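You operate a simulated robot arm through the tools that you are given. There is no shell and no other tool. Be economical: measure what you need, move in short steps, check, and stop when the job is done.

You are at the controls of a simulated two-armed robot. One attempt, no reset.

Task
Take the lid off the white square jar and lay it down on the top of the steel bench. Take the large glass beaker and put it on the orange board. Press the tare button of the bench scale three times. Put the folded cloth with the yellow tag on the glass plate. Put the cup with ml marks on the top of the long cream table away on the top of the draining board. Do these in any order. Set down upright: large glass beaker, cup with ml marks.

Only the result counts: the job must be done as asked and must still hold three seconds after the hand-in. Knocking over, shifting, dropping, spilling or breaking anything else fails it. Lids that push on must go on centred and level and be pressed home; caps that screw on are set level and turned clockwise until they are tight. Flat cloth is picked up by pressing the open fingertips on it (5 to 10 N) and closing them slowly along it; thin cloth reads only 2 to 8 mm in the jaws.

Robot
Two 7-joint arms with two-finger parallel grippers on one trunk, on a base that drives. Base frame: it is fixed to the floor where the robot stands at the start and does not move with it; the origin is under the middle of the robot, x ahead of it, y to its left, z up. Units: mm, degrees, N and s.
The left shoulder is at the start at [70, 163, 1295], the right one opposite. With the tool pointing down near the work surface each hand reaches from about 360 to 880 mm from the robot's upright axis, wherever it stands, measured 20 degrees to its own side. Places, roughly: cup with ml marks [-1750, -1750, 1000]; folded cloth with the yellow tag (14x8x5 cm) [1000, -2600, 1100]; glass plate (20x15x1 cm) [800, 2200, 900]; large glass beaker [1000, -500, 1000]; orange board (15x13x2 cm) [800, -300, 900]; tare button of the bench scale [700, -1500, 900]; top of the draining board [-1800, -3300, 900]; white square jar [750, 250, 1000]. Payload 3.43 kg a hand.
The TCP of each hand is the grasp point between the finger pads, 34 mm short of the fingertips. In the tool frame z runs along the fingers and y along their closing line. The gripper opens to 128 mm. The fingers are 24 mm wide and 12 mm thick; the gripper's body (48 by 130 mm) begins 96 mm behind the TCP.
Orientation is that of the tool frame in the base frame, as a unit quaternion [x, y, z, w]. With the fingers straight down and closing along the base's y, the tool's x points along the base's -x, its y along +y and its z along -z.

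Tools
- The arms move only by the tool arm_command. It takes "left_motion", "right_motion" or both (then of equal length, played together; a hand with none holds still); each is a list of rows, each a list of 3 entries, a list of its own where there are three numbers: the shift along the tool's x, y, z in mm, then the turn, a rotation vector about the tool's x, y, z in degrees, then the gripper command, from -1 (fully open) to 1 (shut), values between in proportion. In form: [[[dx, dy, dz], [ax, ay, az], hand], ...]. A call has 1 to 8 rows; each row is the pose to reach, as a shift and turn from the pose commanded when the call began, along the tool's axes at that moment. Rows are played at 5 a second. More than 50 mm and 8.6 degrees between two rows, or a gripper value outside its range, and nothing of the call is played. Where a pose cannot be reached the arm comes as near as it can. A force on the tool above 40 N (or 10 N above the force at the start of the call, whichever is more), or a blocked arm, ends the call early, and 0.2 s more pass. Each finger travels about 153 mm/s and halts on what it meets, pressing with about 21 N; the grip force reading is that of the motor and also rises with nothing between the fingers. The clock runs only during rows and for 0.2 s after the last one: add rows that repeat a pose to give the fingers time. The reply holds the time, the measured pose of the TCP, the force on the tool along the base axes, the opening and the grip force, in the units named above and with some noise, with the torque about the TCP (base axes, N m) and any sound that the robot's microphone picked up.
- Cameras (640 x 400 px; columns grow to the right, rows downward): "scene" is now at [140.6, -11.7, 1531.8]; the picture's right is [-0.14, -0.99, 0.00], its down [-0.48, 0.07, -0.88] and it looks along [0.87, -0.12, -0.48] (base axes); focal length 283 px, centre (320, 200). "left" rides on the left gripper at [76, 11, -160] in its tool frame; the picture's right is [-0.15, 0.99, 0.00], its down [-0.88, -0.13, -0.46] and it looks along [-0.45, -0.07, 0.89] (tool axes); focal length 234 px, centre (320, 200). "right" rides on the right gripper at [76, -11, -160] in its tool frame; the picture's right is [0.15, 0.99, 0.00], its down [-0.88, 0.13, -0.46] and it looks along [-0.45, 0.07, 0.89] (tool axes); focal length 234 px, centre (320, 200). There is no depth. A picture from a camera that has moved, and an enlarged one, comes with that camera's place and axes in the base frame and with its lens.
- grab_frame(camera): a new picture of that camera. The clock stands still meanwhile.
- lift_body(by): slides the trunk up (or, below 0, down) by that many mm; the arms and the scene camera ride with it, the base frame stays. It gives what a move gives, with no picture.
- roll_base(legs): drives the robot by 1 to 6 legs, each [ahead, left, turn to the left] in mm, mm and degrees, along the robot's own axes; the way and the turn of a leg run together, so that a leg with both is an arc; at most 1500 mm and 180 degrees a leg. The arms and the cameras ride along, it lands a little off, and it stops where it bumps. It gives what a move gives.
- aim_head(pan, tilt): turns the head with the scene camera to pan (to the left, within 86 degrees either way) and tilt (down, from -29 to 69), counted from straight ahead of the robot. It gives what a move gives.
- zoom(camera, box): a new picture of the part [left, top, right, bottom] of that camera's present view, enlarged. The clock stands still meanwhile.
- sign_off(): hands the job in; it is judged then, once.

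Go step by step. Nothing tells you exact positions but the pictures and the camera data: compare them with the known pose of the tool, close in by small moves and look again before you grip or let go. The budget is 165 turns and 138 pictures, counting those below and the enlarged ones. Unless the task says otherwise, let go and move clear before handing in, and close with one line.

The tools are called after "Call:" as a command line: name --argument value ..., lists and objects as JSON in quotes. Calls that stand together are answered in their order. arm_command: Moves the arms, as the interface text tells. Its arguments: {"type":"object","properties":{"left_motion":{"type":"array"},"right_motion":{"type":"array"}},"required":[]} The other tools are called the same way: lift_body (by) slides the trunk up or down; roll_base (legs) drives the base; aim_head (pan, tilt) turns the head that bears the scene camera; grab_frame (camera) takes a picture; zoom (camera, box) takes an enlarged picture of a part of a camera's view; sign_off () hands the job in.

At the start:

```text
clock: 0.0
left_position: [697.0, 191.1, 1309.3]
left_tcp_rot: [-0.001, 1.0, -0.001, 0.001]
left_wrist_force: [-1.1, -0.3, -0.2]
left_torque: [-0.02, -0.02, -0.02]
left_finger_gap: 127.8
left_grip_force: 0.1
right_position: [395.0, -198.9, 1358.6]
right_tcp_rot: [0.0, 1.0, -0.001, 0.0]
right_wrist_force: [0.8, 0.3, 0.1]
right_torque: [-0.02, -0.02, -0.01]
right_finger_gap: 127.8
right_grip_force: 0.0
trunk travel left (down, up): [-775.0, 165.0]
robot x, y, heading: [1.8, -0.9, 0.1]
head pan, tilt: [-8.0, 28.7]
```

scene: 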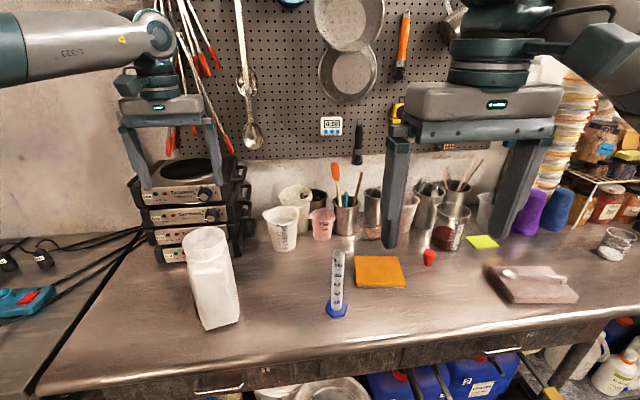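
right: 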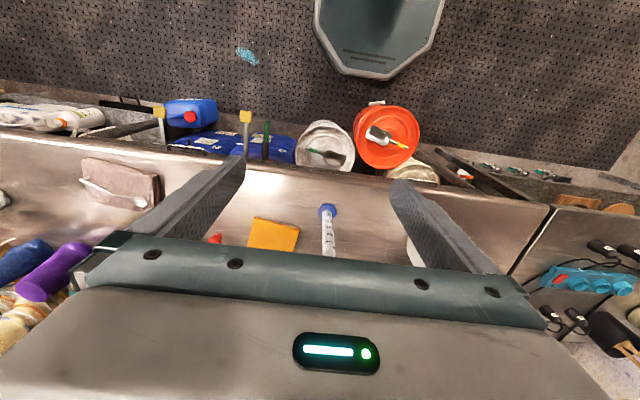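
left: 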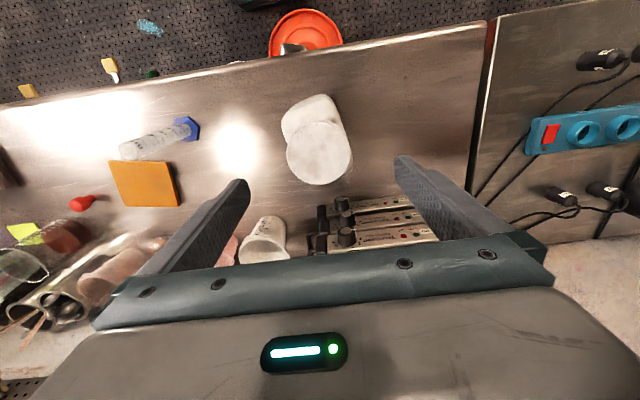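

The bench is in front of me, with the jar at left and the orange board in the middle. The beaker is probably the one to the right of the board. I'll zoom in on the jar and the beakers to check.

Call:
zoom --camera "scene" --box '[380, 160, 540, 260]'

Call:
zoom --camera "scene" --box '[130, 210, 290, 340]'

```text
4.00 times, centred on (460, 210) of scene
camera zoom: at [140.6, -11.7, 1531.8], right [-0.14, -0.99, 0.0], down [-0.48, 0.07, -0.88], along [0.87, -0.12, -0.48], focal length 1132 px, centre (-240, 160)
```

zoom: 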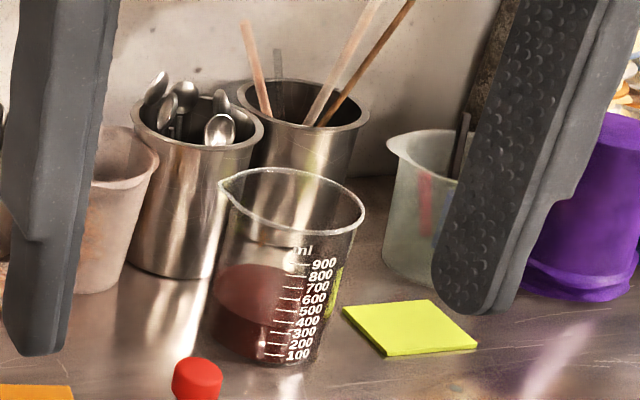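

```text
3.08 times, centred on (210, 275) of scene
camera zoom: at [140.6, -11.7, 1531.8], right [-0.14, -0.99, 0.0], down [-0.48, 0.07, -0.88], along [0.87, -0.12, -0.48], focal length 870 px, centre (658, -31)
```

zoom: 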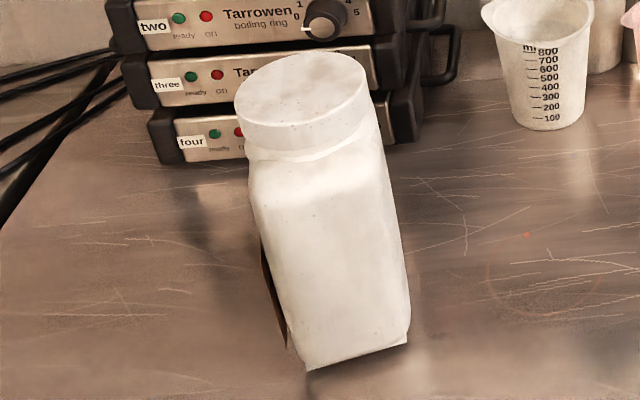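

The jar lid is about 98 mm across, centred near (710, 187) with its top at about z 1134. I'll open the left hand above it and look closer.

Call:
arm_command --left_motion '[[[-13, -4, 40], [0, 0, 0], -1], [[-13, -4, 80], [0, 0, 0], -1], [[-13, -4, 100], [0, 0, 0], -1]]'

Call:
grab_frame --camera "left"

Call:
zoom --camera "scene" --box '[110, 140, 310, 340]'

```text
clock: 0.8
left_position: [708.7, 187.7, 1208.0]
left_tcp_rot: [-0.001, 1.0, 0.0, 0.001]
left_wrist_force: [0.3, -0.7, -0.2]
left_torque: [0.0, 0.0, -0.02]
left_finger_gap: 127.8
left_grip_force: 0.0
right_position: [392.4, -199.2, 1358.5]
right_tcp_rot: [0.0, 1.0, 0.0, 0.0]
right_wrist_force: [-0.8, 0.5, 0.2]
right_torque: [0.0, -0.04, 0.01]
right_finger_gap: 128.0
right_grip_force: 0.0
trunk travel left (down, up): [-775.0, 165.0]
robot x, y, heading: [-0.5, -2.7, -0.2]
head pan, tilt: [-8.0, 28.7]
```

```text
132 pictures are left
camera left: at [634.0, 198.5, 1368.7], right [0.15, 0.99, 0.0], down [0.88, -0.13, 0.46], along [0.45, -0.07, -0.89], focal length 234 px, centre (320, 200)
```

left: 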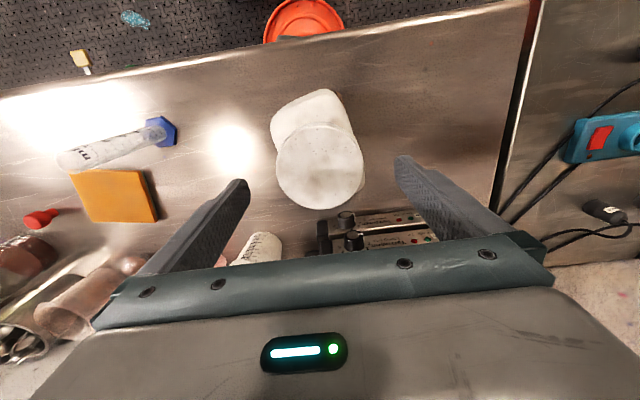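

```text
2.00 times, centred on (210, 240) of scene
camera zoom: at [139.9, -11.8, 1531.9], right [-0.14, -0.99, 0.0], down [-0.48, 0.07, -0.88], along [0.87, -0.12, -0.48], focal length 566 px, centre (540, 120)
```

zoom: 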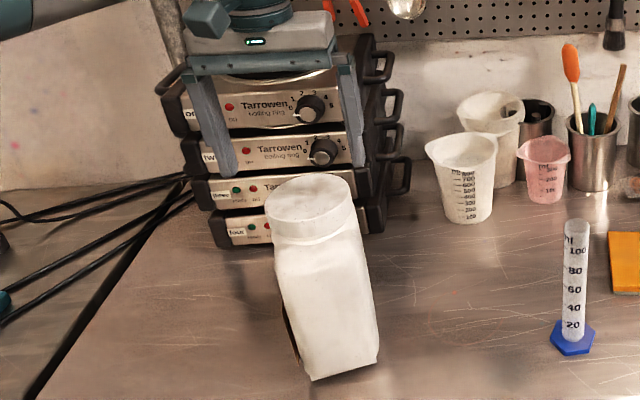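

The lid centre is near (711, 184) with its top at z about 1135. Before gripping I'll check how thick the lid is.

Call:
zoom --camera "scene" --box '[180, 170, 240, 210]'

Call:
zoom --camera "left" --box '[260, 80, 380, 220]'

```text
10.00 times, centred on (210, 190) of scene
camera zoom: at [139.9, -11.8, 1531.9], right [-0.14, -0.99, 0.0], down [-0.48, 0.07, -0.88], along [0.87, -0.12, -0.48], focal length 2829 px, centre (1420, 300)
```

zoom: 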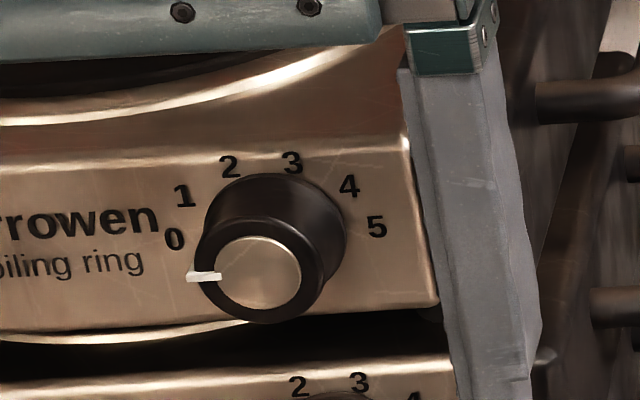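

```text
2.86 times, centred on (320, 150) of left
camera zoom: at [634.0, 198.5, 1368.7], right [0.15, 0.99, 0.0], down [0.88, -0.13, 0.46], along [0.45, -0.07, -0.89], focal length 669 px, centre (320, 343)
```

zoom: 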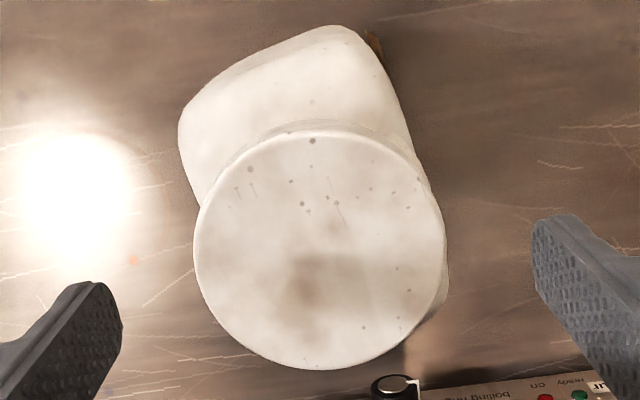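

I aimed that zoom wrong, so I'll repeat it on the lid itself.

Call:
zoom --camera "scene" --box '[170, 215, 250, 275]'

```text
6.67 times, centred on (210, 245) of scene
camera zoom: at [139.9, -11.8, 1531.9], right [-0.14, -0.99, 0.0], down [-0.48, 0.07, -0.88], along [0.87, -0.12, -0.48], focal length 1886 px, centre (1053, -100)
```

zoom: 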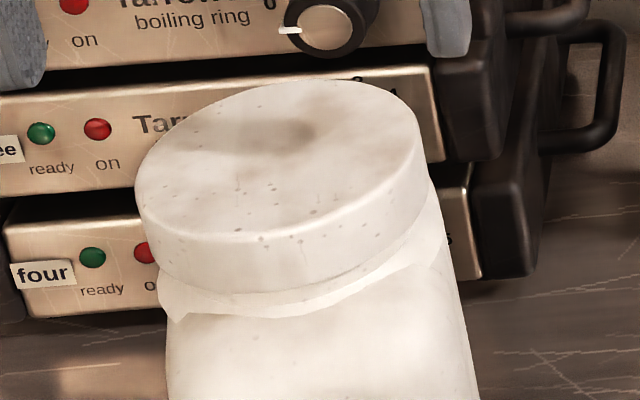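

The lid is about 20 mm thick, with its top at z about 1131. I'll lower until the tips reach just to its bottom edge, then close.

Call:
arm_command --left_motion '[[[-6, -2, 35], [0, 0, 0], -1], [[-6, -2, 63], [0, 0, 0], -1], [[-6, -2, 63], [0, 0, 0], -1]]'

Call:
grab_frame --camera "left"

Call:
zoom --camera "scene" --box '[160, 175, 260, 265]'

```text
clock: 1.6
left_position: [713.7, 182.8, 1147.4]
left_tcp_rot: [0.0, 1.0, 0.0, 0.0]
left_wrist_force: [0.2, -0.3, 0.6]
left_torque: [0.02, -0.02, -0.05]
left_finger_gap: 128.2
left_grip_force: 0.1
right_position: [393.5, -199.6, 1358.1]
right_tcp_rot: [0.001, 1.0, 0.0, -0.001]
right_wrist_force: [0.4, -0.5, 0.3]
right_torque: [0.0, -0.01, 0.0]
right_finger_gap: 127.9
right_grip_force: 0.1
trunk travel left (down, up): [-775.0, 165.0]
robot x, y, heading: [1.5, -2.3, -0.2]
head pan, tilt: [-8.0, 28.7]
```

```text
127 pictures are left
camera left: at [638.7, 194.6, 1306.9], right [0.15, 0.99, 0.0], down [0.88, -0.13, 0.46], along [0.45, -0.07, -0.89], focal length 234 px, centre (320, 200)
```

left: 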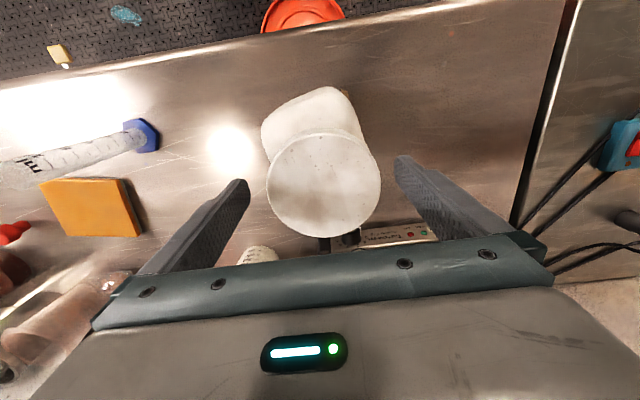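

```text
4.44 times, centred on (210, 220) of scene
camera zoom: at [139.8, -12.1, 1531.9], right [-0.14, -0.99, 0.0], down [-0.48, 0.07, -0.88], along [0.87, -0.12, -0.48], focal length 1257 px, centre (809, 111)
```

zoom: 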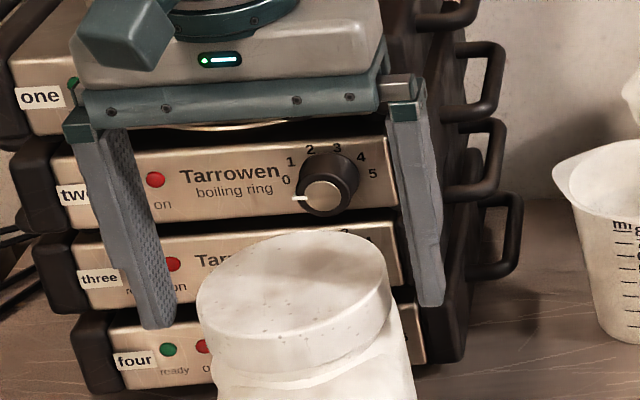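

The lid sits a little lower and further forward than I took it, at about (717, 184, 1125). I'll go down 6 mm more and close on it.

Call:
arm_command --left_motion '[[[-3, 0, 6], [0, 0, 0], -1], [[-3, 0, 6], [0, 0, 0], 0], [[-3, 0, 6], [0, 0, 0], 0.4], [[-3, 0, 6], [0, 0, 0], 0.6], [[-3, 0, 6], [0, 0, 0], 0.6]]'

Call:
zoom --camera "scene" --box '[160, 175, 260, 265]'

```text
clock: 2.8
left_position: [718.2, 185.4, 1140.3]
left_tcp_rot: [0.001, 1.0, 0.0, 0.0]
left_wrist_force: [0.5, 1.9, 1.3]
left_torque: [0.16, -0.04, -0.02]
left_finger_gap: 97.3
left_grip_force: 21.5
right_position: [394.2, -198.7, 1358.0]
right_tcp_rot: [0.001, 1.0, 0.0, 0.0]
right_wrist_force: [-0.2, 0.6, 0.4]
right_torque: [0.03, -0.01, 0.02]
right_finger_gap: 127.9
right_grip_force: 0.1
trunk travel left (down, up): [-775.0, 165.0]
robot x, y, heading: [0.4, -0.5, -0.1]
head pan, tilt: [-8.0, 28.7]
```

```text
4.44 times, centred on (210, 220) of scene
camera zoom: at [140.7, -11.5, 1531.8], right [-0.14, -0.99, 0.0], down [-0.48, 0.07, -0.88], along [0.87, -0.12, -0.48], focal length 1257 px, centre (809, 111)
```

zoom: 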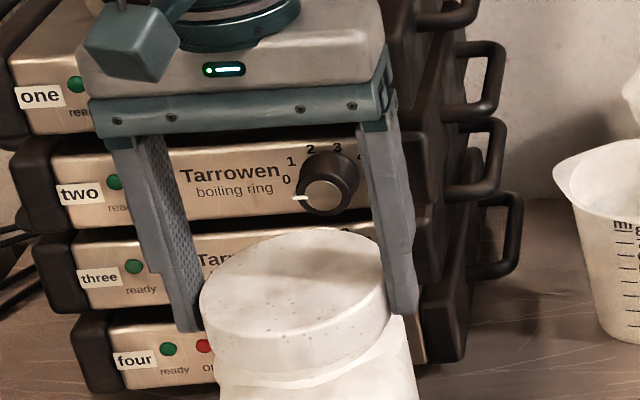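

The lid is gripped at 97 mm. I'll pull up a little and watch the force.

Call:
arm_command --left_motion '[[[0, 0, -4], [0, 0, 0], 0.6], [[0, 0, -8], [0, 0, 0], 0.6], [[0, 0, -8], [0, 0, 0], 0.6]]'

Call:
zoom --camera "scene" --box '[150, 175, 290, 345]'

```text
clock: 3.6
left_position: [718.5, 184.7, 1146.3]
left_tcp_rot: [0.0, 1.0, -0.001, -0.001]
left_wrist_force: [0.1, 0.4, -2.5]
left_torque: [0.03, 0.0, -0.01]
left_finger_gap: 97.3
left_grip_force: 20.4
right_position: [395.0, -198.4, 1357.7]
right_tcp_rot: [-0.001, 1.0, 0.0, 0.0]
right_wrist_force: [-0.1, 0.1, 0.5]
right_torque: [-0.02, 0.02, -0.01]
right_finger_gap: 128.2
right_grip_force: 0.0
trunk travel left (down, up): [-775.0, 165.0]
robot x, y, heading: [2.7, 2.1, 0.0]
head pan, tilt: [-8.0, 28.7]
```

```text
2.35 times, centred on (220, 260) of scene
camera zoom: at [141.1, -11.6, 1531.7], right [-0.14, -0.99, 0.0], down [-0.48, 0.07, -0.88], along [0.87, -0.12, -0.48], focal length 666 px, centre (555, 59)
```

zoom: 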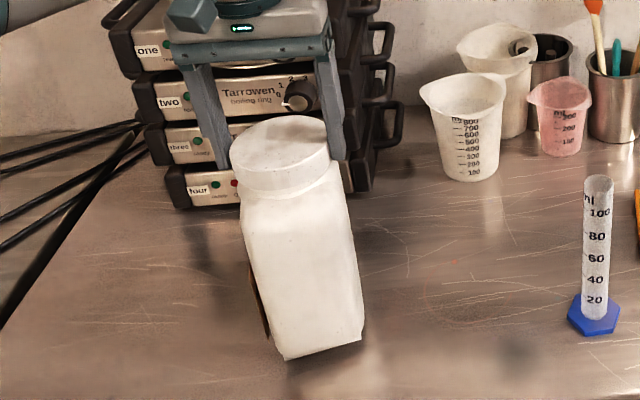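

Only 2.5 N, so I'll lift a bit more to see whether the lid alone comes up.

Call:
arm_command --left_motion '[[[0, 0, -8], [0, 0, 0], 0.6], [[0, 0, -12], [0, 0, 0], 0.6], [[0, 0, -12], [0, 0, 0], 0.6]]'

Call:
zoom --camera "scene" --box '[150, 175, 290, 345]'

```text
clock: 4.4
left_position: [718.7, 185.6, 1158.3]
left_tcp_rot: [0.0, 1.0, -0.001, 0.0]
left_wrist_force: [0.4, 0.2, -1.8]
left_torque: [0.01, -0.01, 0.0]
left_finger_gap: 97.4
left_grip_force: 21.1
right_position: [394.4, -197.9, 1358.8]
right_tcp_rot: [0.0, 1.0, 0.0, 0.0]
right_wrist_force: [-0.3, 0.0, 0.4]
right_torque: [-0.03, 0.0, -0.03]
right_finger_gap: 127.9
right_grip_force: 0.1
trunk travel left (down, up): [-775.0, 165.0]
robot x, y, heading: [0.5, 0.3, -0.1]
head pan, tilt: [-8.0, 28.7]
```

```text
2.35 times, centred on (220, 260) of scene
camera zoom: at [141.1, -11.5, 1531.7], right [-0.14, -0.99, 0.0], down [-0.48, 0.07, -0.88], along [0.87, -0.12, -0.48], focal length 666 px, centre (555, 59)
```

zoom: 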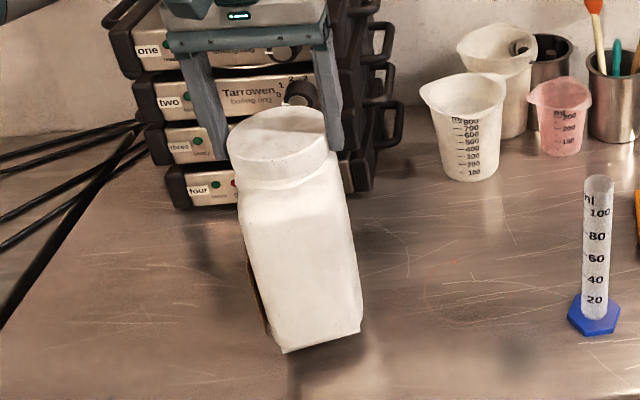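

The whole jar came up, so the lid is screwed on or tight and I need the right hand to hold the body. I'll set the jar back down and start tilting the right hand to point forward.

Call:
arm_command --left_motion '[[[0, 0, 8], [0, 0, 0], 0.6], [[0, 0, 14], [0, 0, 0], 0.6], [[0, 0, 18], [0, 0, 0], 0.6], [[0, 0, 19], [0, 0, 0], 0.6], [[0, 0, 19], [0, 0, 0], 0.6], [[0, 0, 19], [0, 0, 0], 0.6], [[0, 0, 19], [0, 0, 0], 0.6], [[0, 0, 19], [0, 0, 0], 0.6]]' --right_motion '[[[0, 0, 20], [0, -8, 0], -1], [[0, 0, 40], [0, -16, 0], -1], [[0, 0, 60], [0, -24, 0], -1], [[0, 0, 80], [0, -32, 0], -1], [[0, 0, 100], [0, -40, 0], -1], [[0, 0, 120], [0, -48, 0], -1], [[0, 0, 140], [0, -56, 0], -1], [[0, 0, 160], [0, -64, 0], -1]]'

Call:
grab_frame --camera "scene"

```text
clock: 6.2
left_position: [722.0, 186.5, 1139.0]
left_tcp_rot: [0.001, 1.0, -0.001, 0.0]
left_wrist_force: [0.2, -1.1, -1.8]
left_torque: [-0.15, 0.02, -0.06]
left_finger_gap: 97.2
left_grip_force: 20.8
right_position: [565.5, -117.3, 1249.0]
right_tcp_rot: [0.0, 0.848, -0.001, 0.53]
right_wrist_force: [0.5, 0.4, -1.1]
right_torque: [-0.02, 0.01, -0.03]
right_finger_gap: 128.2
right_grip_force: 0.0
right hand out of reach, approached as far as the arm can: row 4, 5, 6, 7, 8
trunk travel left (down, up): [-775.0, 165.0]
robot x, y, heading: [-2.9, -1.0, 0.1]
head pan, tilt: [-8.0, 28.7]
```

```text
122 pictures are left
camera scene: at [143.2, -9.6, 1531.6], right [-0.14, -0.99, 0.0], down [-0.48, 0.07, -0.88], along [0.87, -0.12, -0.48], focal length 283 px, centre (320, 200)
```

scene: 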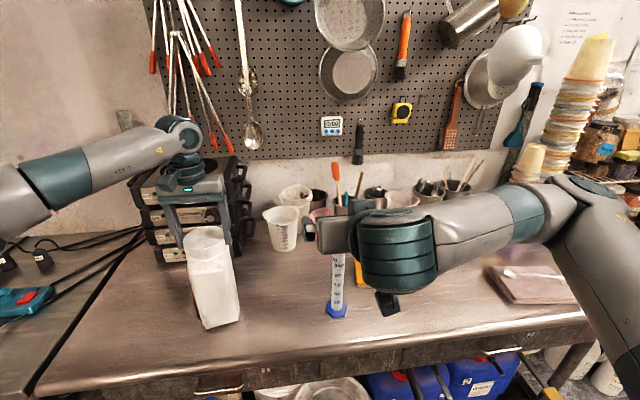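

The right hand now points forward and 26° down. I'll first nudge it left to see which pose the shifts are counted from.

Call:
arm_command --right_motion '[[[0, 40, 0], [-4, 0, -2], -1], [[0, 80, 0], [-8, 0, -4], -1], [[0, 120, 0], [-12.6, 0, -6.1], -1], [[0, 120, 0], [-12.6, 0, -6.1], -1]]'

```text
clock: 7.2
left_position: [720.6, 184.2, 1141.0]
left_tcp_rot: [-0.001, 1.0, 0.0, 0.001]
left_wrist_force: [-0.6, -0.7, -2.8]
left_torque: [0.0, 0.01, 0.01]
left_finger_gap: 96.8
left_grip_force: 20.8
right_position: [561.1, 4.2, 1248.9]
right_tcp_rot: [-0.104, 0.842, 0.066, 0.526]
right_wrist_force: [-0.2, 0.5, -0.9]
right_torque: [0.02, 0.0, 0.06]
right_finger_gap: 128.1
right_grip_force: 0.1
trunk travel left (down, up): [-775.0, 165.0]
robot x, y, heading: [-1.5, -0.5, 0.1]
head pan, tilt: [-8.0, 28.7]
```

Shifts count from the pose actually reached. I'll move to a pre-grasp in front of the jar at z 1000 and seat the left hand 2 mm lower.

Call:
arm_command --right_motion '[[[30, 20, 20], [0, 0, 0], -1], [[60, 40, 41], [0, 0, 0], -1], [[90, 60, 62], [0, 0, 0], -1], [[120, 80, 83], [0, 0, 0], -1], [[150, 100, 103], [0, 0, 0], -1], [[180, 120, 124], [0, 0, 0], -1], [[208, 139, 143], [0, 0, 0], -1], [[208, 139, 143], [0, 0, 0], -1]]' --left_motion '[[[0, 0, 1], [0, 0, 0], 0.6], [[0, 0, 2], [0, 0, 0], 0.6], [[0, 0, 2], [0, 0, 0], 0.6], [[0, 0, 2], [0, 0, 0], 0.6], [[0, 0, 2], [0, 0, 0], 0.6], [[0, 0, 2], [0, 0, 0], 0.6], [[0, 0, 2], [0, 0, 0], 0.6], [[0, 0, 2], [0, 0, 0], 0.6]]'

Call:
grab_frame --camera "scene"

Call:
grab_frame --camera "right"

```text
clock: 9.0
left_position: [719.5, 185.2, 1138.2]
left_tcp_rot: [0.0, 1.0, 0.0, 0.0]
left_wrist_force: [1.6, 1.4, 5.4]
left_torque: [0.18, -0.04, -0.03]
left_finger_gap: 96.8
left_grip_force: 21.5
right_position: [559.6, 147.7, 1002.0]
right_tcp_rot: [-0.103, 0.842, 0.064, 0.526]
right_wrist_force: [-0.5, -0.1, -0.6]
right_torque: [0.01, -0.01, 0.01]
right_finger_gap: 128.0
right_grip_force: 0.1
trunk travel left (down, up): [-775.0, 165.0]
robot x, y, heading: [0.3, -1.1, -0.1]
head pan, tilt: [-8.0, 28.7]
```

```text
121 pictures are left
camera scene: at [140.4, -12.2, 1531.8], right [-0.14, -0.99, 0.0], down [-0.48, 0.07, -0.88], along [0.87, -0.12, -0.48], focal length 283 px, centre (320, 200)
```

scene: 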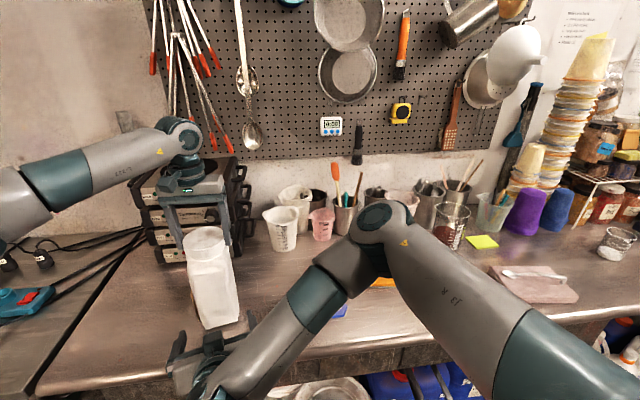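

```text
120 pictures are left
camera right: at [389.9, 92.7, 1004.6], right [-0.3, 0.94, -0.13], down [-0.05, 0.12, 0.99], along [0.95, 0.31, 0.02], focal length 234 px, centre (320, 200)
```

right: 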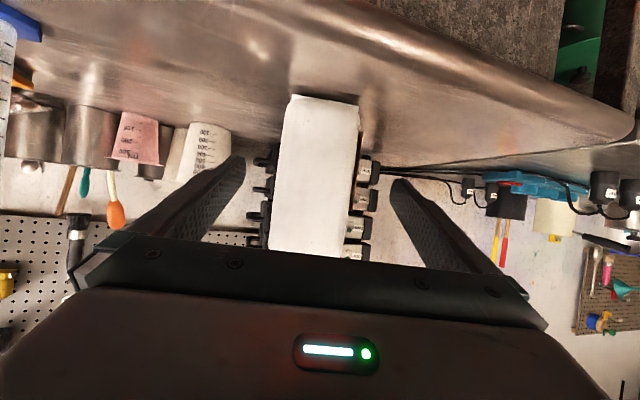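

The jar sits centred between the right fingers. I'll advance horizontally and close gently on the body.

Call:
arm_command --right_motion '[[[-17, 0, 36], [0, 0, 0], -1], [[-34, 0, 72], [0, 0, 0], -1], [[-51, -1, 108], [0, 0, 0], -1], [[-66, -1, 140], [0, 0, 0], -1], [[-66, -1, 140], [0, 0, 0], -1]]'

Call:
grab_frame --camera "right"

Call:
zoom --camera "scene" --box '[140, 200, 300, 340]'

```text
clock: 10.2
left_position: [719.2, 184.4, 1139.1]
left_tcp_rot: [-0.001, 1.0, 0.0, 0.0]
left_wrist_force: [1.2, 2.2, 5.1]
left_torque: [0.12, 0.03, -0.02]
left_finger_gap: 96.8
left_grip_force: 21.0
right_position: [710.6, 186.8, 999.0]
right_tcp_rot: [-0.103, 0.842, 0.065, 0.526]
right_wrist_force: [0.0, 0.1, 0.4]
right_torque: [0.01, -0.01, -0.02]
right_finger_gap: 128.0
right_grip_force: 0.2
trunk travel left (down, up): [-775.0, 165.0]
robot x, y, heading: [-0.1, 2.5, -0.1]
head pan, tilt: [-8.0, 28.7]
```

```text
119 pictures are left
camera right: at [541.6, 132.6, 1003.1], right [-0.3, 0.94, -0.13], down [-0.05, 0.12, 0.99], along [0.95, 0.31, 0.01], focal length 234 px, centre (320, 200)
```

right: 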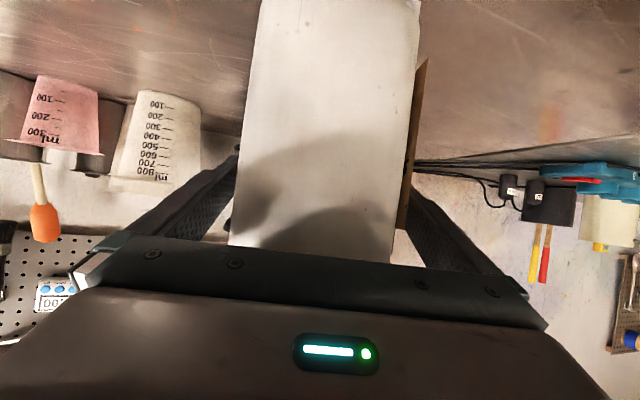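

```text
2.86 times, centred on (220, 270) of scene
camera zoom: at [140.2, -11.6, 1531.8], right [-0.14, -0.99, 0.0], down [-0.48, 0.07, -0.88], along [0.87, -0.12, -0.48], focal length 808 px, centre (606, 0)
```

zoom: 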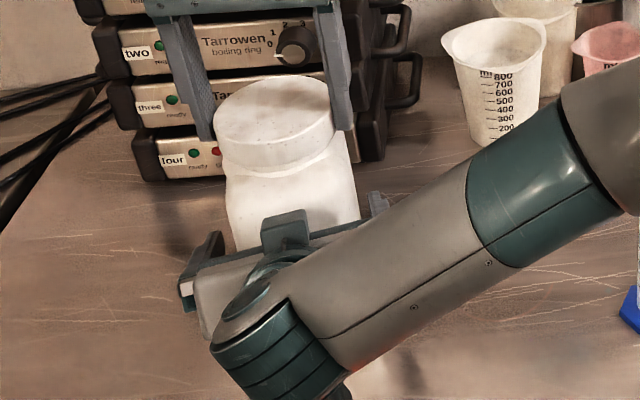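

The fingers straddle the jar, so I'll close them.

Call:
arm_command --right_motion '[[[0, 0, 0], [0, 0, 0], -0.4], [[0, 0, 0], [0, 0, 0], 0.1], [[0, 0, 0], [0, 0, 0], 0.5], [[0, 0, 0], [0, 0, 0], 0.7], [[0, 0, 0], [0, 0, 0], 0.7]]'

```text
clock: 11.4
left_position: [719.3, 186.5, 1139.4]
left_tcp_rot: [-0.001, 1.0, 0.002, -0.001]
left_wrist_force: [-16.1, 17.6, 10.3]
left_torque: [1.18, 0.59, 0.02]
left_finger_gap: 96.8
left_grip_force: 21.4
right_position: [712.1, 185.1, 999.6]
right_tcp_rot: [-0.101, 0.842, 0.063, 0.527]
right_wrist_force: [16.9, -19.9, -3.6]
right_torque: [0.76, 0.95, -0.33]
right_finger_gap: 97.5
right_grip_force: 21.0
trunk travel left (down, up): [-775.0, 165.0]
robot x, y, heading: [1.4, -0.7, -0.4]
head pan, tilt: [-8.0, 28.7]
```

Both hands have hold but push against each other by about 20 N. I'll ease the left hand over a little to relax that.

Call:
arm_command --left_motion '[[[2, 2, 0], [0, 0, 0], 0.6], [[2, 2, 0], [0, 0, 0], 0.6]]'

```text
clock: 12.0
left_position: [717.4, 188.9, 1139.0]
left_tcp_rot: [0.0, 1.0, 0.001, 0.001]
left_wrist_force: [-0.5, 19.6, 8.3]
left_torque: [1.51, 0.26, 0.01]
left_finger_gap: 96.7
left_grip_force: 20.4
right_position: [711.1, 187.1, 999.3]
right_tcp_rot: [-0.104, 0.841, 0.066, 0.526]
right_wrist_force: [2.5, -21.0, -2.2]
right_torque: [0.95, -0.69, -0.21]
right_finger_gap: 97.3
right_grip_force: 21.4
trunk travel left (down, up): [-775.0, 165.0]
robot x, y, heading: [-1.4, 1.1, -0.1]
head pan, tilt: [-8.0, 28.7]
```

Call:
arm_command --left_motion '[[[0, 4, 0], [0, 0, 0], 0.6], [[0, 4, 0], [0, 0, 0], 0.6]]'

```text
clock: 12.6
left_position: [717.4, 189.5, 1139.9]
left_tcp_rot: [0.0, 1.0, -0.001, -0.001]
left_wrist_force: [-9.8, 3.4, 10.4]
left_torque: [0.27, 0.47, -0.02]
left_finger_gap: 96.6
left_grip_force: 21.3
right_position: [709.9, 187.9, 1001.2]
right_tcp_rot: [-0.104, 0.842, 0.066, 0.526]
right_wrist_force: [10.1, -5.6, -3.7]
right_torque: [-0.14, 0.35, -0.17]
right_finger_gap: 97.0
right_grip_force: 21.1
trunk travel left (down, up): [-775.0, 165.0]
robot x, y, heading: [0.9, -0.5, 0.1]
head pan, tilt: [-8.0, 28.7]
```

The side forces are down. I'll pull the lid upward in small steps.

Call:
arm_command --left_motion '[[[1, 0, -2], [0, 0, 0], 0.8], [[1, 0, -4], [0, 0, 0], 0.8], [[1, 0, -6], [0, 0, 0], 0.8]]'

```text
clock: 13.4
left_position: [718.4, 192.1, 1142.6]
left_tcp_rot: [0.0, 1.0, 0.001, -0.001]
left_wrist_force: [3.7, -1.7, -17.1]
left_torque: [-0.4, -0.45, 0.03]
left_finger_gap: 96.3
left_grip_force: 20.9
right_position: [712.2, 190.4, 1002.3]
right_tcp_rot: [-0.105, 0.841, 0.067, 0.527]
right_wrist_force: [-4.5, 2.3, 14.2]
right_torque: [0.11, -0.18, -0.01]
right_finger_gap: 97.2
right_grip_force: 21.1
trunk travel left (down, up): [-775.0, 165.0]
robot x, y, heading: [2.1, 2.1, 0.1]
head pan, tilt: [-8.0, 28.7]
```

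It resists at 17 N, so it is probably a screw lid. I'll relax the pull and turn it counter-clockwise.

Call:
arm_command --left_motion '[[[0, 0, 3], [0, 0, 0], 0.8], [[0, 0, 3], [0, 0, -8], 0.8], [[0, 0, 3], [0, 0, -16], 0.8], [[0, 0, 3], [0, 0, -24], 0.8], [[0, 0, 3], [0, 0, -32], 0.8], [[0, 0, 3], [0, 0, -32], 0.8]]'

Call:
zoom --camera "scene" --box '[140, 180, 300, 320]'

```text
clock: 14.8
left_position: [715.8, 190.2, 1141.8]
left_tcp_rot: [-0.276, 0.961, -0.001, 0.0]
left_wrist_force: [8.3, -10.1, -11.2]
left_torque: [-0.49, -0.42, -0.01]
left_finger_gap: 96.5
left_grip_force: 20.7
right_position: [709.9, 188.1, 998.8]
right_tcp_rot: [-0.104, 0.842, 0.065, 0.526]
right_wrist_force: [-8.0, 9.7, 8.6]
right_torque: [-0.92, -0.77, 0.07]
right_finger_gap: 97.1
right_grip_force: 21.0
trunk travel left (down, up): [-775.0, 165.0]
robot x, y, heading: [3.3, -0.3, -0.3]
head pan, tilt: [-8.0, 28.7]
```

```text
2.86 times, centred on (220, 250) of scene
camera zoom: at [141.1, -11.4, 1531.7], right [-0.14, -0.99, 0.0], down [-0.48, 0.07, -0.88], along [0.87, -0.12, -0.48], focal length 808 px, centre (606, 57)
```

zoom: 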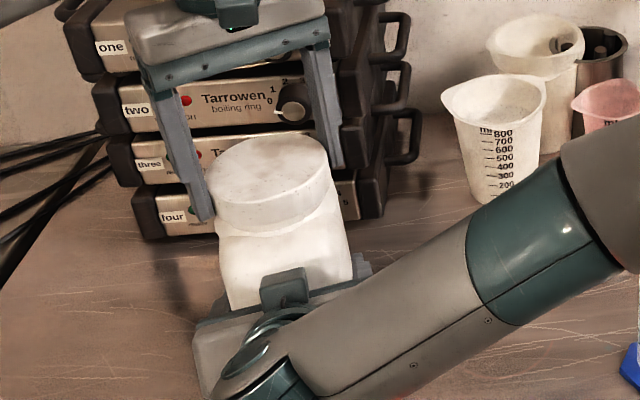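

The lid turns freely, so I'll keep unscrewing with slight upward following.

Call:
arm_command --left_motion '[[[0, 0, 0], [0, 0, -8], 0.8], [[0, 0, 0], [0, 0, -16], 0.8], [[0, 0, 0], [0, 0, -24], 0.8], [[0, 0, 0], [0, 0, -32], 0.8], [[0, 0, 0], [0, 0, -40], 0.8], [[0, 0, 0], [0, 0, -48], 0.8], [[0, 0, 0], [0, 0, -56], 0.8], [[0, 0, 0], [0, 0, -56], 0.8]]'

```text
clock: 16.6
left_position: [717.6, 191.3, 1142.2]
left_tcp_rot: [-0.696, 0.718, -0.001, 0.0]
left_wrist_force: [12.6, -7.1, 8.4]
left_torque: [-0.25, -0.35, 0.01]
left_finger_gap: 95.6
left_grip_force: 20.5
right_position: [711.2, 188.4, 999.6]
right_tcp_rot: [-0.104, 0.842, 0.066, 0.525]
right_wrist_force: [-11.3, 10.4, -4.6]
right_torque: [-0.46, -1.07, -0.04]
right_finger_gap: 97.3
right_grip_force: 21.0
trunk travel left (down, up): [-775.0, 165.0]
robot x, y, heading: [3.5, -1.2, 0.0]
head pan, tilt: [-8.0, 28.7]
```

After 88° the force has gone to pushing up, so the thread is lifting the lid. I'll test a pull while turning a bit more.

Call:
arm_command --left_motion '[[[0, 0, -2], [0, 0, -8], 0.8], [[0, 0, -3], [0, 0, -16], 0.8], [[0, 0, -4], [0, 0, -24], 0.8], [[0, 0, -5], [0, 0, -32], 0.8], [[0, 0, -5], [0, 0, -32], 0.8]]'

```text
clock: 17.8
left_position: [716.8, 191.8, 1144.9]
left_tcp_rot: [0.867, -0.499, -0.001, 0.001]
left_wrist_force: [12.7, -6.7, -7.1]
left_torque: [-0.03, -0.69, 0.03]
left_finger_gap: 95.5
left_grip_force: 20.7
right_position: [711.0, 188.0, 1001.0]
right_tcp_rot: [-0.102, 0.842, 0.064, 0.526]
right_wrist_force: [-11.7, 6.7, 3.5]
right_torque: [-0.82, -1.08, 0.05]
right_finger_gap: 97.5
right_grip_force: 21.2
trunk travel left (down, up): [-775.0, 165.0]
robot x, y, heading: [-0.3, -0.7, -0.1]
head pan, tilt: [-8.0, 28.7]
```

It's still threaded, so I'll continue turning.

Call:
arm_command --left_motion '[[[0, 0, 0], [0, 0, -8], 0.8], [[0, 0, -0.5], [0, 0, -16], 0.8], [[0, 0, -1], [0, 0, -24], 0.8], [[0, 0, -1], [0, 0, -32], 0.8], [[0, 0, -1.5], [0, 0, -40], 0.8], [[0, 0, -2], [0, 0, -48], 0.8], [[0, 0, -2], [0, 0, -56], 0.8], [[0, 0, -2], [0, 0, -56], 0.8]]'

```text
clock: 19.6
left_position: [716.0, 191.2, 1147.2]
left_tcp_rot: [0.999, -0.034, -0.001, 0.0]
left_wrist_force: [-12.5, -8.7, -7.3]
left_torque: [-0.46, 0.74, -0.01]
left_finger_gap: 95.4
left_grip_force: 21.1
right_position: [713.1, 187.7, 1000.4]
right_tcp_rot: [-0.103, 0.842, 0.064, 0.526]
right_wrist_force: [11.7, 8.0, 3.9]
right_torque: [-0.74, 0.93, -0.03]
right_finger_gap: 97.6
right_grip_force: 21.3
trunk travel left (down, up): [-775.0, 165.0]
robot x, y, heading: [-2.9, 0.5, -0.1]
head pan, tilt: [-8.0, 28.7]
```

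Call:
arm_command --left_motion '[[[0, 0, -1], [0, 0, -8], 0.8], [[0, 0, -2], [0, 0, -16], 0.8], [[0, 0, -3], [0, 0, -24], 0.8], [[0, 0, -4], [0, 0, -32], 0.8], [[0, 0, -5], [0, 0, -40], 0.8], [[0, 0, -6], [0, 0, -40], 0.8], [[0, 0, -7], [0, 0, -40], 0.8]]'

Call:
zoom --camera "scene" --box '[140, 180, 300, 320]'

```text
clock: 21.2
left_position: [718.1, 190.5, 1156.3]
left_tcp_rot: [0.951, 0.31, -0.001, 0.001]
left_wrist_force: [0.3, -0.3, -1.0]
left_torque: [0.01, -0.02, -0.01]
left_finger_gap: 95.3
left_grip_force: 21.1
right_position: [711.7, 186.0, 998.6]
right_tcp_rot: [-0.104, 0.842, 0.066, 0.525]
right_wrist_force: [-1.0, 0.4, -2.4]
right_torque: [0.02, -0.01, -0.01]
right_finger_gap: 96.9
right_grip_force: 20.5
trunk travel left (down, up): [-775.0, 165.0]
robot x, y, heading: [-3.8, -1.8, -0.0]
head pan, tilt: [-8.0, 28.7]
```

```text
2.86 times, centred on (220, 250) of scene
camera zoom: at [141.0, -11.4, 1531.7], right [-0.14, -0.99, 0.0], down [-0.48, 0.07, -0.88], along [0.87, -0.12, -0.48], focal length 808 px, centre (606, 57)
```

zoom: 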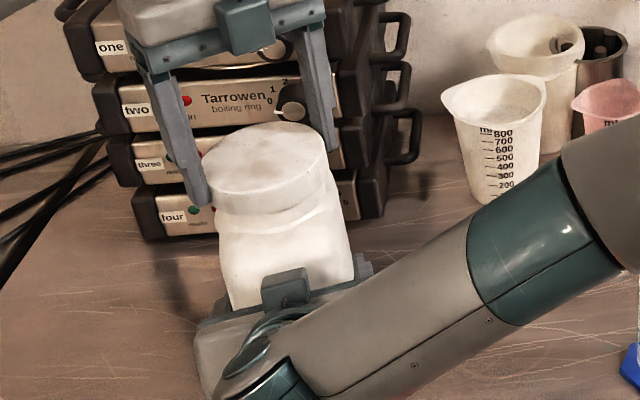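

The lid is off. I'll raise it clear and carry it left over the empty bench near (690, 370).

Call:
arm_command --left_motion '[[[0, 0, -35], [0, 0, 0], 0.8], [[0, 0, -65], [0, 0, 0], 0.8], [[20, -40, -65], [0, 0, 0], 0.8], [[40, -80, -65], [0, 0, 0], 0.8], [[62, -120, -65], [0, 0, 0], 0.8], [[83, -160, -65], [0, 0, 0], 0.8], [[83, -160, -25], [0, 0, 0], 0.8], [[83, -160, 0], [0, 0, 0], 0.8]]'

Call:
grab_frame --camera "left"

Call:
grab_frame --camera "scene"

```text
clock: 23.0
left_position: [688.2, 374.4, 1154.3]
left_tcp_rot: [0.951, 0.309, -0.001, 0.0]
left_wrist_force: [-0.3, 0.2, -0.8]
left_torque: [-0.01, 0.0, 0.01]
left_finger_gap: 95.3
left_grip_force: 21.4
right_position: [711.6, 187.1, 1000.1]
right_tcp_rot: [-0.103, 0.842, 0.065, 0.526]
right_wrist_force: [-1.4, -0.8, -3.2]
right_torque: [-0.03, 0.0, -0.04]
right_finger_gap: 96.8
right_grip_force: 21.2
trunk travel left (down, up): [-775.0, 165.0]
robot x, y, heading: [-1.6, -4.3, 0.1]
head pan, tilt: [-8.0, 28.7]
```

```text
115 pictures are left
camera left: at [757.4, 409.6, 1314.7], right [0.46, -0.89, 0.0], down [-0.79, -0.41, 0.46], along [-0.4, -0.21, -0.89], focal length 234 px, centre (320, 200)
```

left: 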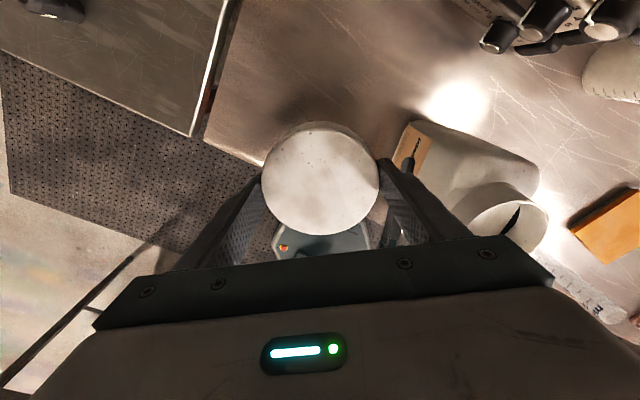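

```text
114 pictures are left
camera scene: at [141.4, -11.2, 1531.7], right [-0.14, -0.99, 0.0], down [-0.48, 0.07, -0.88], along [0.87, -0.12, -0.48], focal length 283 px, centre (320, 200)
```

scene: 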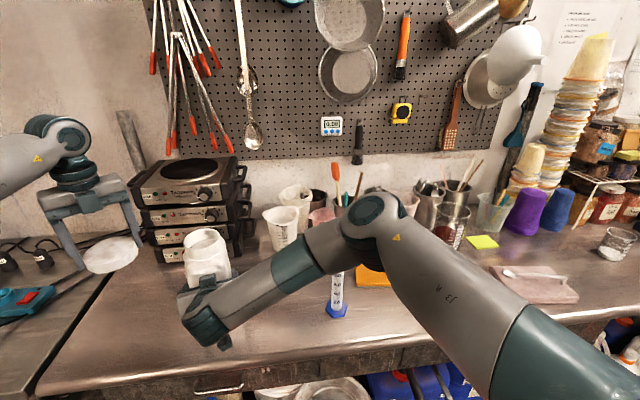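

The bench corner is near (574, 553), so (690, 374) is well on the steel. I'll lower the lid most of the way.

Call:
arm_command --left_motion '[[[0, 0, 45], [0, 0, 0], 0.8], [[0, 0, 90], [0, 0, 0], 0.8], [[0, 0, 135], [0, 0, 0], 0.8], [[0, 0, 180], [0, 0, 0], 0.8], [[0, 0, 210], [0, 0, 0], 0.8], [[0, 0, 222], [0, 0, 0], 0.8], [[0, 0, 226], [0, 0, 0], 0.8]]'

Call:
zoom --camera "scene" --box '[20, 200, 240, 360]'

```text
clock: 24.6
left_position: [691.3, 370.1, 929.5]
left_tcp_rot: [0.951, 0.309, 0.0, 0.0]
left_wrist_force: [-0.1, -0.3, 0.1]
left_torque: [-0.02, 0.07, 0.01]
left_finger_gap: 95.3
left_grip_force: 20.9
right_position: [711.9, 188.2, 1000.0]
right_tcp_rot: [-0.103, 0.842, 0.065, 0.526]
right_wrist_force: [-0.1, 0.4, -2.4]
right_torque: [0.01, 0.01, -0.02]
right_finger_gap: 97.0
right_grip_force: 21.1
trunk travel left (down, up): [-775.0, 165.0]
robot x, y, heading: [1.6, -1.5, 0.1]
head pan, tilt: [-8.0, 28.7]
```

```text
2.50 times, centred on (130, 280) of scene
camera zoom: at [141.2, -11.3, 1531.7], right [-0.14, -0.99, 0.0], down [-0.48, 0.07, -0.88], along [0.87, -0.12, -0.48], focal length 707 px, centre (795, 0)
```

zoom: 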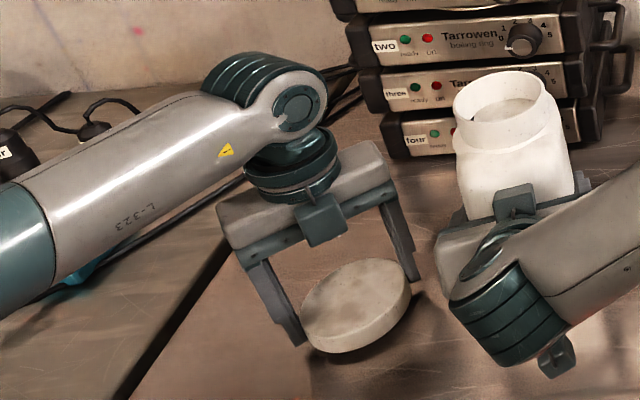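

The lid is almost down, so I'll feel for contact in small steps.

Call:
arm_command --left_motion '[[[0, 0, 3], [0, 0, 0], 0.8], [[0, 0, 6], [0, 0, 0], 0.8], [[0, 0, 9], [0, 0, 0], 0.8], [[0, 0, 12], [0, 0, 0], 0.8], [[0, 0, 12], [0, 0, 0], 0.8]]'

```text
clock: 25.8
left_position: [690.3, 368.3, 918.0]
left_tcp_rot: [0.951, 0.31, 0.001, 0.0]
left_wrist_force: [-0.9, 0.9, 7.7]
left_torque: [0.01, 0.41, -0.07]
left_finger_gap: 95.4
left_grip_force: 21.0
right_position: [711.1, 187.3, 1000.8]
right_tcp_rot: [-0.103, 0.842, 0.065, 0.526]
right_wrist_force: [0.0, 0.3, -2.8]
right_torque: [-0.02, 0.04, 0.01]
right_finger_gap: 97.1
right_grip_force: 20.8
trunk travel left (down, up): [-775.0, 165.0]
robot x, y, heading: [3.5, 0.3, 0.0]
head pan, tilt: [-8.0, 28.7]
```

Contact at 7.7 N. I'll open the left hand and at the same time ease the right hand down 2 mm to seat the jar.

Call:
arm_command --left_motion '[[[0, 0, 0], [0, 0, 0], -0.55], [[0, 0, 0], [0, 0, 0], -0.7], [[0, 0, 0], [0, 0, 0], -1], [[0, 0, 0], [0, 0, 0], -1]]' --right_motion '[[[0.9, 0, 0.4], [0, 0, 0], 0.7], [[1.8, 0, 0.9], [0, 0, 0], 0.7], [[1.8, 0, 0.9], [0, 0, 0], 0.7], [[1.8, 0, 0.9], [0, 0, 0], 0.7]]'

```text
clock: 26.8
left_position: [690.4, 369.2, 917.0]
left_tcp_rot: [0.951, 0.309, 0.0, 0.0]
left_wrist_force: [0.1, 0.7, 0.4]
left_torque: [-0.02, 0.0, -0.02]
left_finger_gap: 127.9
left_grip_force: 0.0
right_position: [711.0, 186.1, 997.2]
right_tcp_rot: [-0.103, 0.842, 0.065, 0.525]
right_wrist_force: [0.6, -0.3, -2.9]
right_torque: [0.0, 0.03, 0.0]
right_finger_gap: 97.1
right_grip_force: 20.8
trunk travel left (down, up): [-775.0, 165.0]
robot x, y, heading: [-0.4, -2.0, -0.1]
head pan, tilt: [-8.0, 28.7]
```

The jar's weight is still on the right hand. I'll lower it until seated and lift the left away.

Call:
arm_command --left_motion '[[[0, 0, -30], [0, 0, 0], -1], [[0, 0, -75], [0, 0, 0], -1], [[0, 0, -120], [0, 0, 0], -1], [[0, 0, -165], [0, 0, 0], -1], [[0, 0, -210], [0, 0, 0], -1], [[0, 0, -210], [0, 0, 0], -1]]' --right_motion '[[[0.9, 0, 0.4], [0, 0, 0], 0.7], [[1.8, 0, 0.9], [0, 0, 0], 0.7], [[2.7, 0, 1.3], [0, 0, 0], 0.7], [[3.6, 0, 1.8], [0, 0, 0], 0.7], [[3.6, 0, 1.8], [0, 0, 0], 0.7], [[3.6, 0, 1.8], [0, 0, 0], 0.7]]'

```text
clock: 28.2
left_position: [688.8, 367.5, 1132.7]
left_tcp_rot: [0.951, 0.309, 0.001, 0.001]
left_wrist_force: [0.0, -0.6, -0.1]
left_torque: [0.0, 0.0, 0.0]
left_finger_gap: 128.0
left_grip_force: 0.1
right_position: [711.7, 186.4, 996.4]
right_tcp_rot: [-0.103, 0.841, 0.065, 0.528]
right_wrist_force: [2.9, -0.1, 15.8]
right_torque: [-0.06, 0.78, 0.09]
right_finger_gap: 97.1
right_grip_force: 20.5
trunk travel left (down, up): [-775.0, 165.0]
robot x, y, heading: [-1.2, -0.3, 0.1]
head pan, tilt: [-8.0, 28.7]
```

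It is seated at 16 N. I'll ease off 1.5 mm and open the right hand.

Call:
arm_command --right_motion '[[[-1.3, 0, -0.6], [0, 0, 0], 0.7], [[-1.3, 0, -0.6], [0, 0, 0], -0.55], [[-1.3, 0, -0.6], [0, 0, 0], -0.75], [[-1.3, 0, -0.6], [0, 0, 0], -1], [[-1.3, 0, -0.6], [0, 0, 0], -1]]'

Call:
grab_frame --camera "right"

```text
clock: 29.4
left_position: [690.2, 369.0, 1131.3]
left_tcp_rot: [0.951, 0.309, 0.0, 0.0]
left_wrist_force: [-0.3, 0.2, 0.2]
left_torque: [0.0, 0.0, -0.01]
left_finger_gap: 128.0
left_grip_force: 0.3
right_position: [711.8, 184.4, 995.4]
right_tcp_rot: [-0.104, 0.842, 0.066, 0.525]
right_wrist_force: [0.2, 0.0, -0.4]
right_torque: [-0.01, 0.02, 0.03]
right_finger_gap: 128.1
right_grip_force: 0.0
trunk travel left (down, up): [-775.0, 165.0]
robot x, y, heading: [1.6, -2.2, -0.1]
head pan, tilt: [-8.0, 28.7]
```

```text
112 pictures are left
camera right: at [542.8, 129.4, 998.0], right [-0.3, 0.94, -0.13], down [-0.05, 0.12, 0.99], along [0.95, 0.31, 0.01], focal length 234 px, centre (320, 200)
```

right: 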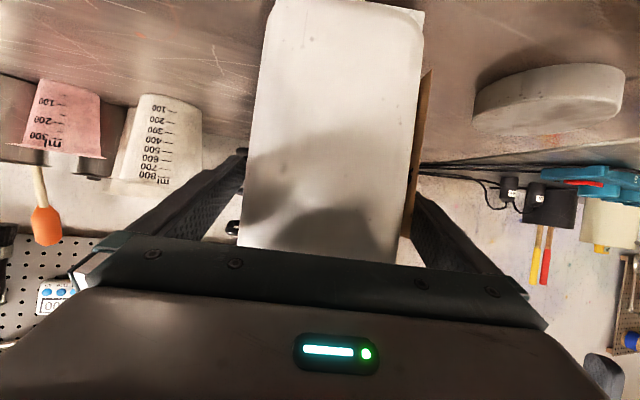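

Jar upright and clear, lid laid down. I'll back the right hand out and up.

Call:
arm_command --right_motion '[[[17, 0, -36], [0, 0, 0], -1], [[34, 0, -72], [0, 0, 0], -1], [[51, 1, -108], [0, 0, 0], -1], [[66, 1, -140], [0, 0, 0], -1], [[26, 1, -160], [0, 0, 0], -1], [[-14, 1, -180], [0, 0, 0], -1], [[-54, 1, -200], [0, 0, 0], -1], [[-94, 1, -220], [0, 0, 0], -1]]'

Call:
grab_frame --camera "scene"

```text
clock: 31.2
left_position: [688.9, 368.9, 1131.8]
left_tcp_rot: [0.951, 0.308, 0.0, -0.001]
left_wrist_force: [-0.6, -0.3, 0.8]
left_torque: [0.01, 0.01, -0.01]
left_finger_gap: 128.0
left_grip_force: 0.0
right_position: [562.4, 148.6, 1177.4]
right_tcp_rot: [-0.103, 0.842, 0.064, 0.526]
right_wrist_force: [0.4, 0.4, -0.4]
right_torque: [-0.02, -0.01, -0.05]
right_finger_gap: 128.0
right_grip_force: 0.1
trunk travel left (down, up): [-775.0, 165.0]
robot x, y, heading: [1.2, -1.7, 0.2]
head pan, tilt: [-8.0, 28.7]
```

```text
111 pictures are left
camera scene: at [139.3, -11.7, 1531.8], right [-0.14, -0.99, 0.0], down [-0.48, 0.07, -0.88], along [0.87, -0.12, -0.48], focal length 283 px, centre (320, 200)
```

scene: 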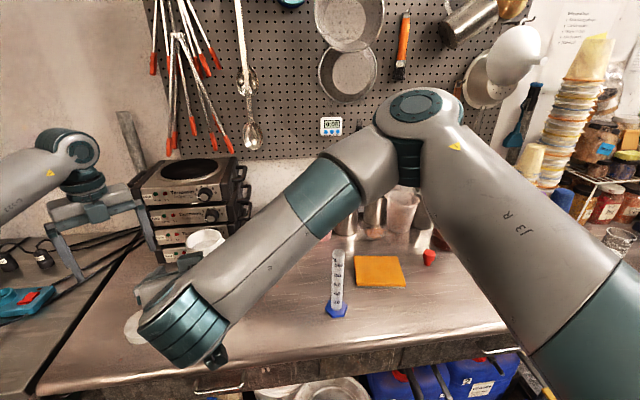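

I'll bring the right hand back over to my right and raise the left one, ready to drive to the beaker.

Call:
arm_command --right_motion '[[[-7, -40, -14], [2, 0, 1], -1], [[-13, -80, -29], [4, 0, 2], -1], [[-20, -120, -43], [6, 0, 3], -1], [[-26, -160, -58], [8, 0, 4], -1], [[-33, -200, -72], [10, 0, 5], -1], [[-39, -242, -87], [12.6, 0, 6.1], -1], [[-39, -242, -87], [12.6, 0, 6.1], -1]]' --left_motion '[[[0, 0, -40], [0, 0, 6], -1], [[0, 0, -80], [0, 0, 14], -1], [[0, 0, -120], [0, 0, 22], -1], [[0, 0, -160], [0, 0, 30], -1], [[0, 0, -200], [0, 0, 38], -1], [[0, 0, -200], [0, 0, 46], -1], [[0, 0, -200], [0, 0, 54], -1]]'

Call:
arm_command --right_motion '[[[0, -12, 0], [0, 8, 0], -1], [[0, -24, 0], [0, 16, 0], -1], [[0, -36, 0], [0, 24, 0], -1], [[0, -48, 0], [0, 32, 0], -1], [[0, -60, 0], [0, 40, 0], -1], [[0, -72, 0], [0, 48, 0], -1], [[0, -84, 0], [0, 56, 0], -1], [[0, -100, 0], [0, 64, 0], -1]]'

```text
clock: 32.8
left_position: [689.5, 369.3, 1327.7]
left_tcp_rot: [0.988, -0.158, 0.0, 0.0]
left_wrist_force: [-0.3, 0.1, -0.5]
left_torque: [-0.01, 0.01, -0.03]
left_finger_gap: 128.0
left_grip_force: 0.0
right_position: [559.9, -101.5, 1249.1]
right_tcp_rot: [-0.001, 0.848, 0.0, 0.53]
right_wrist_force: [-0.7, 0.4, 0.0]
right_torque: [-0.03, 0.01, -0.03]
right_finger_gap: 127.9
right_grip_force: 0.1
trunk travel left (down, up): [-775.0, 165.0]
robot x, y, heading: [-1.1, -0.5, -0.1]
head pan, tilt: [-8.0, 28.7]
```

```text
clock: 34.6
left_position: [690.4, 367.6, 1328.3]
left_tcp_rot: [0.988, -0.156, -0.001, 0.0]
left_wrist_force: [-0.3, 0.4, -0.1]
left_torque: [0.0, 0.01, -0.02]
left_finger_gap: 127.7
left_grip_force: 0.1
right_position: [559.6, -204.6, 1248.2]
right_tcp_rot: [0.001, 1.0, 0.0, -0.001]
right_wrist_force: [0.1, -1.5, 0.2]
right_torque: [0.02, 0.0, 0.0]
right_finger_gap: 128.0
right_grip_force: 0.0
trunk travel left (down, up): [-775.0, 165.0]
robot x, y, heading: [-1.7, 0.4, -0.3]
head pan, tilt: [-8.0, 28.7]
```

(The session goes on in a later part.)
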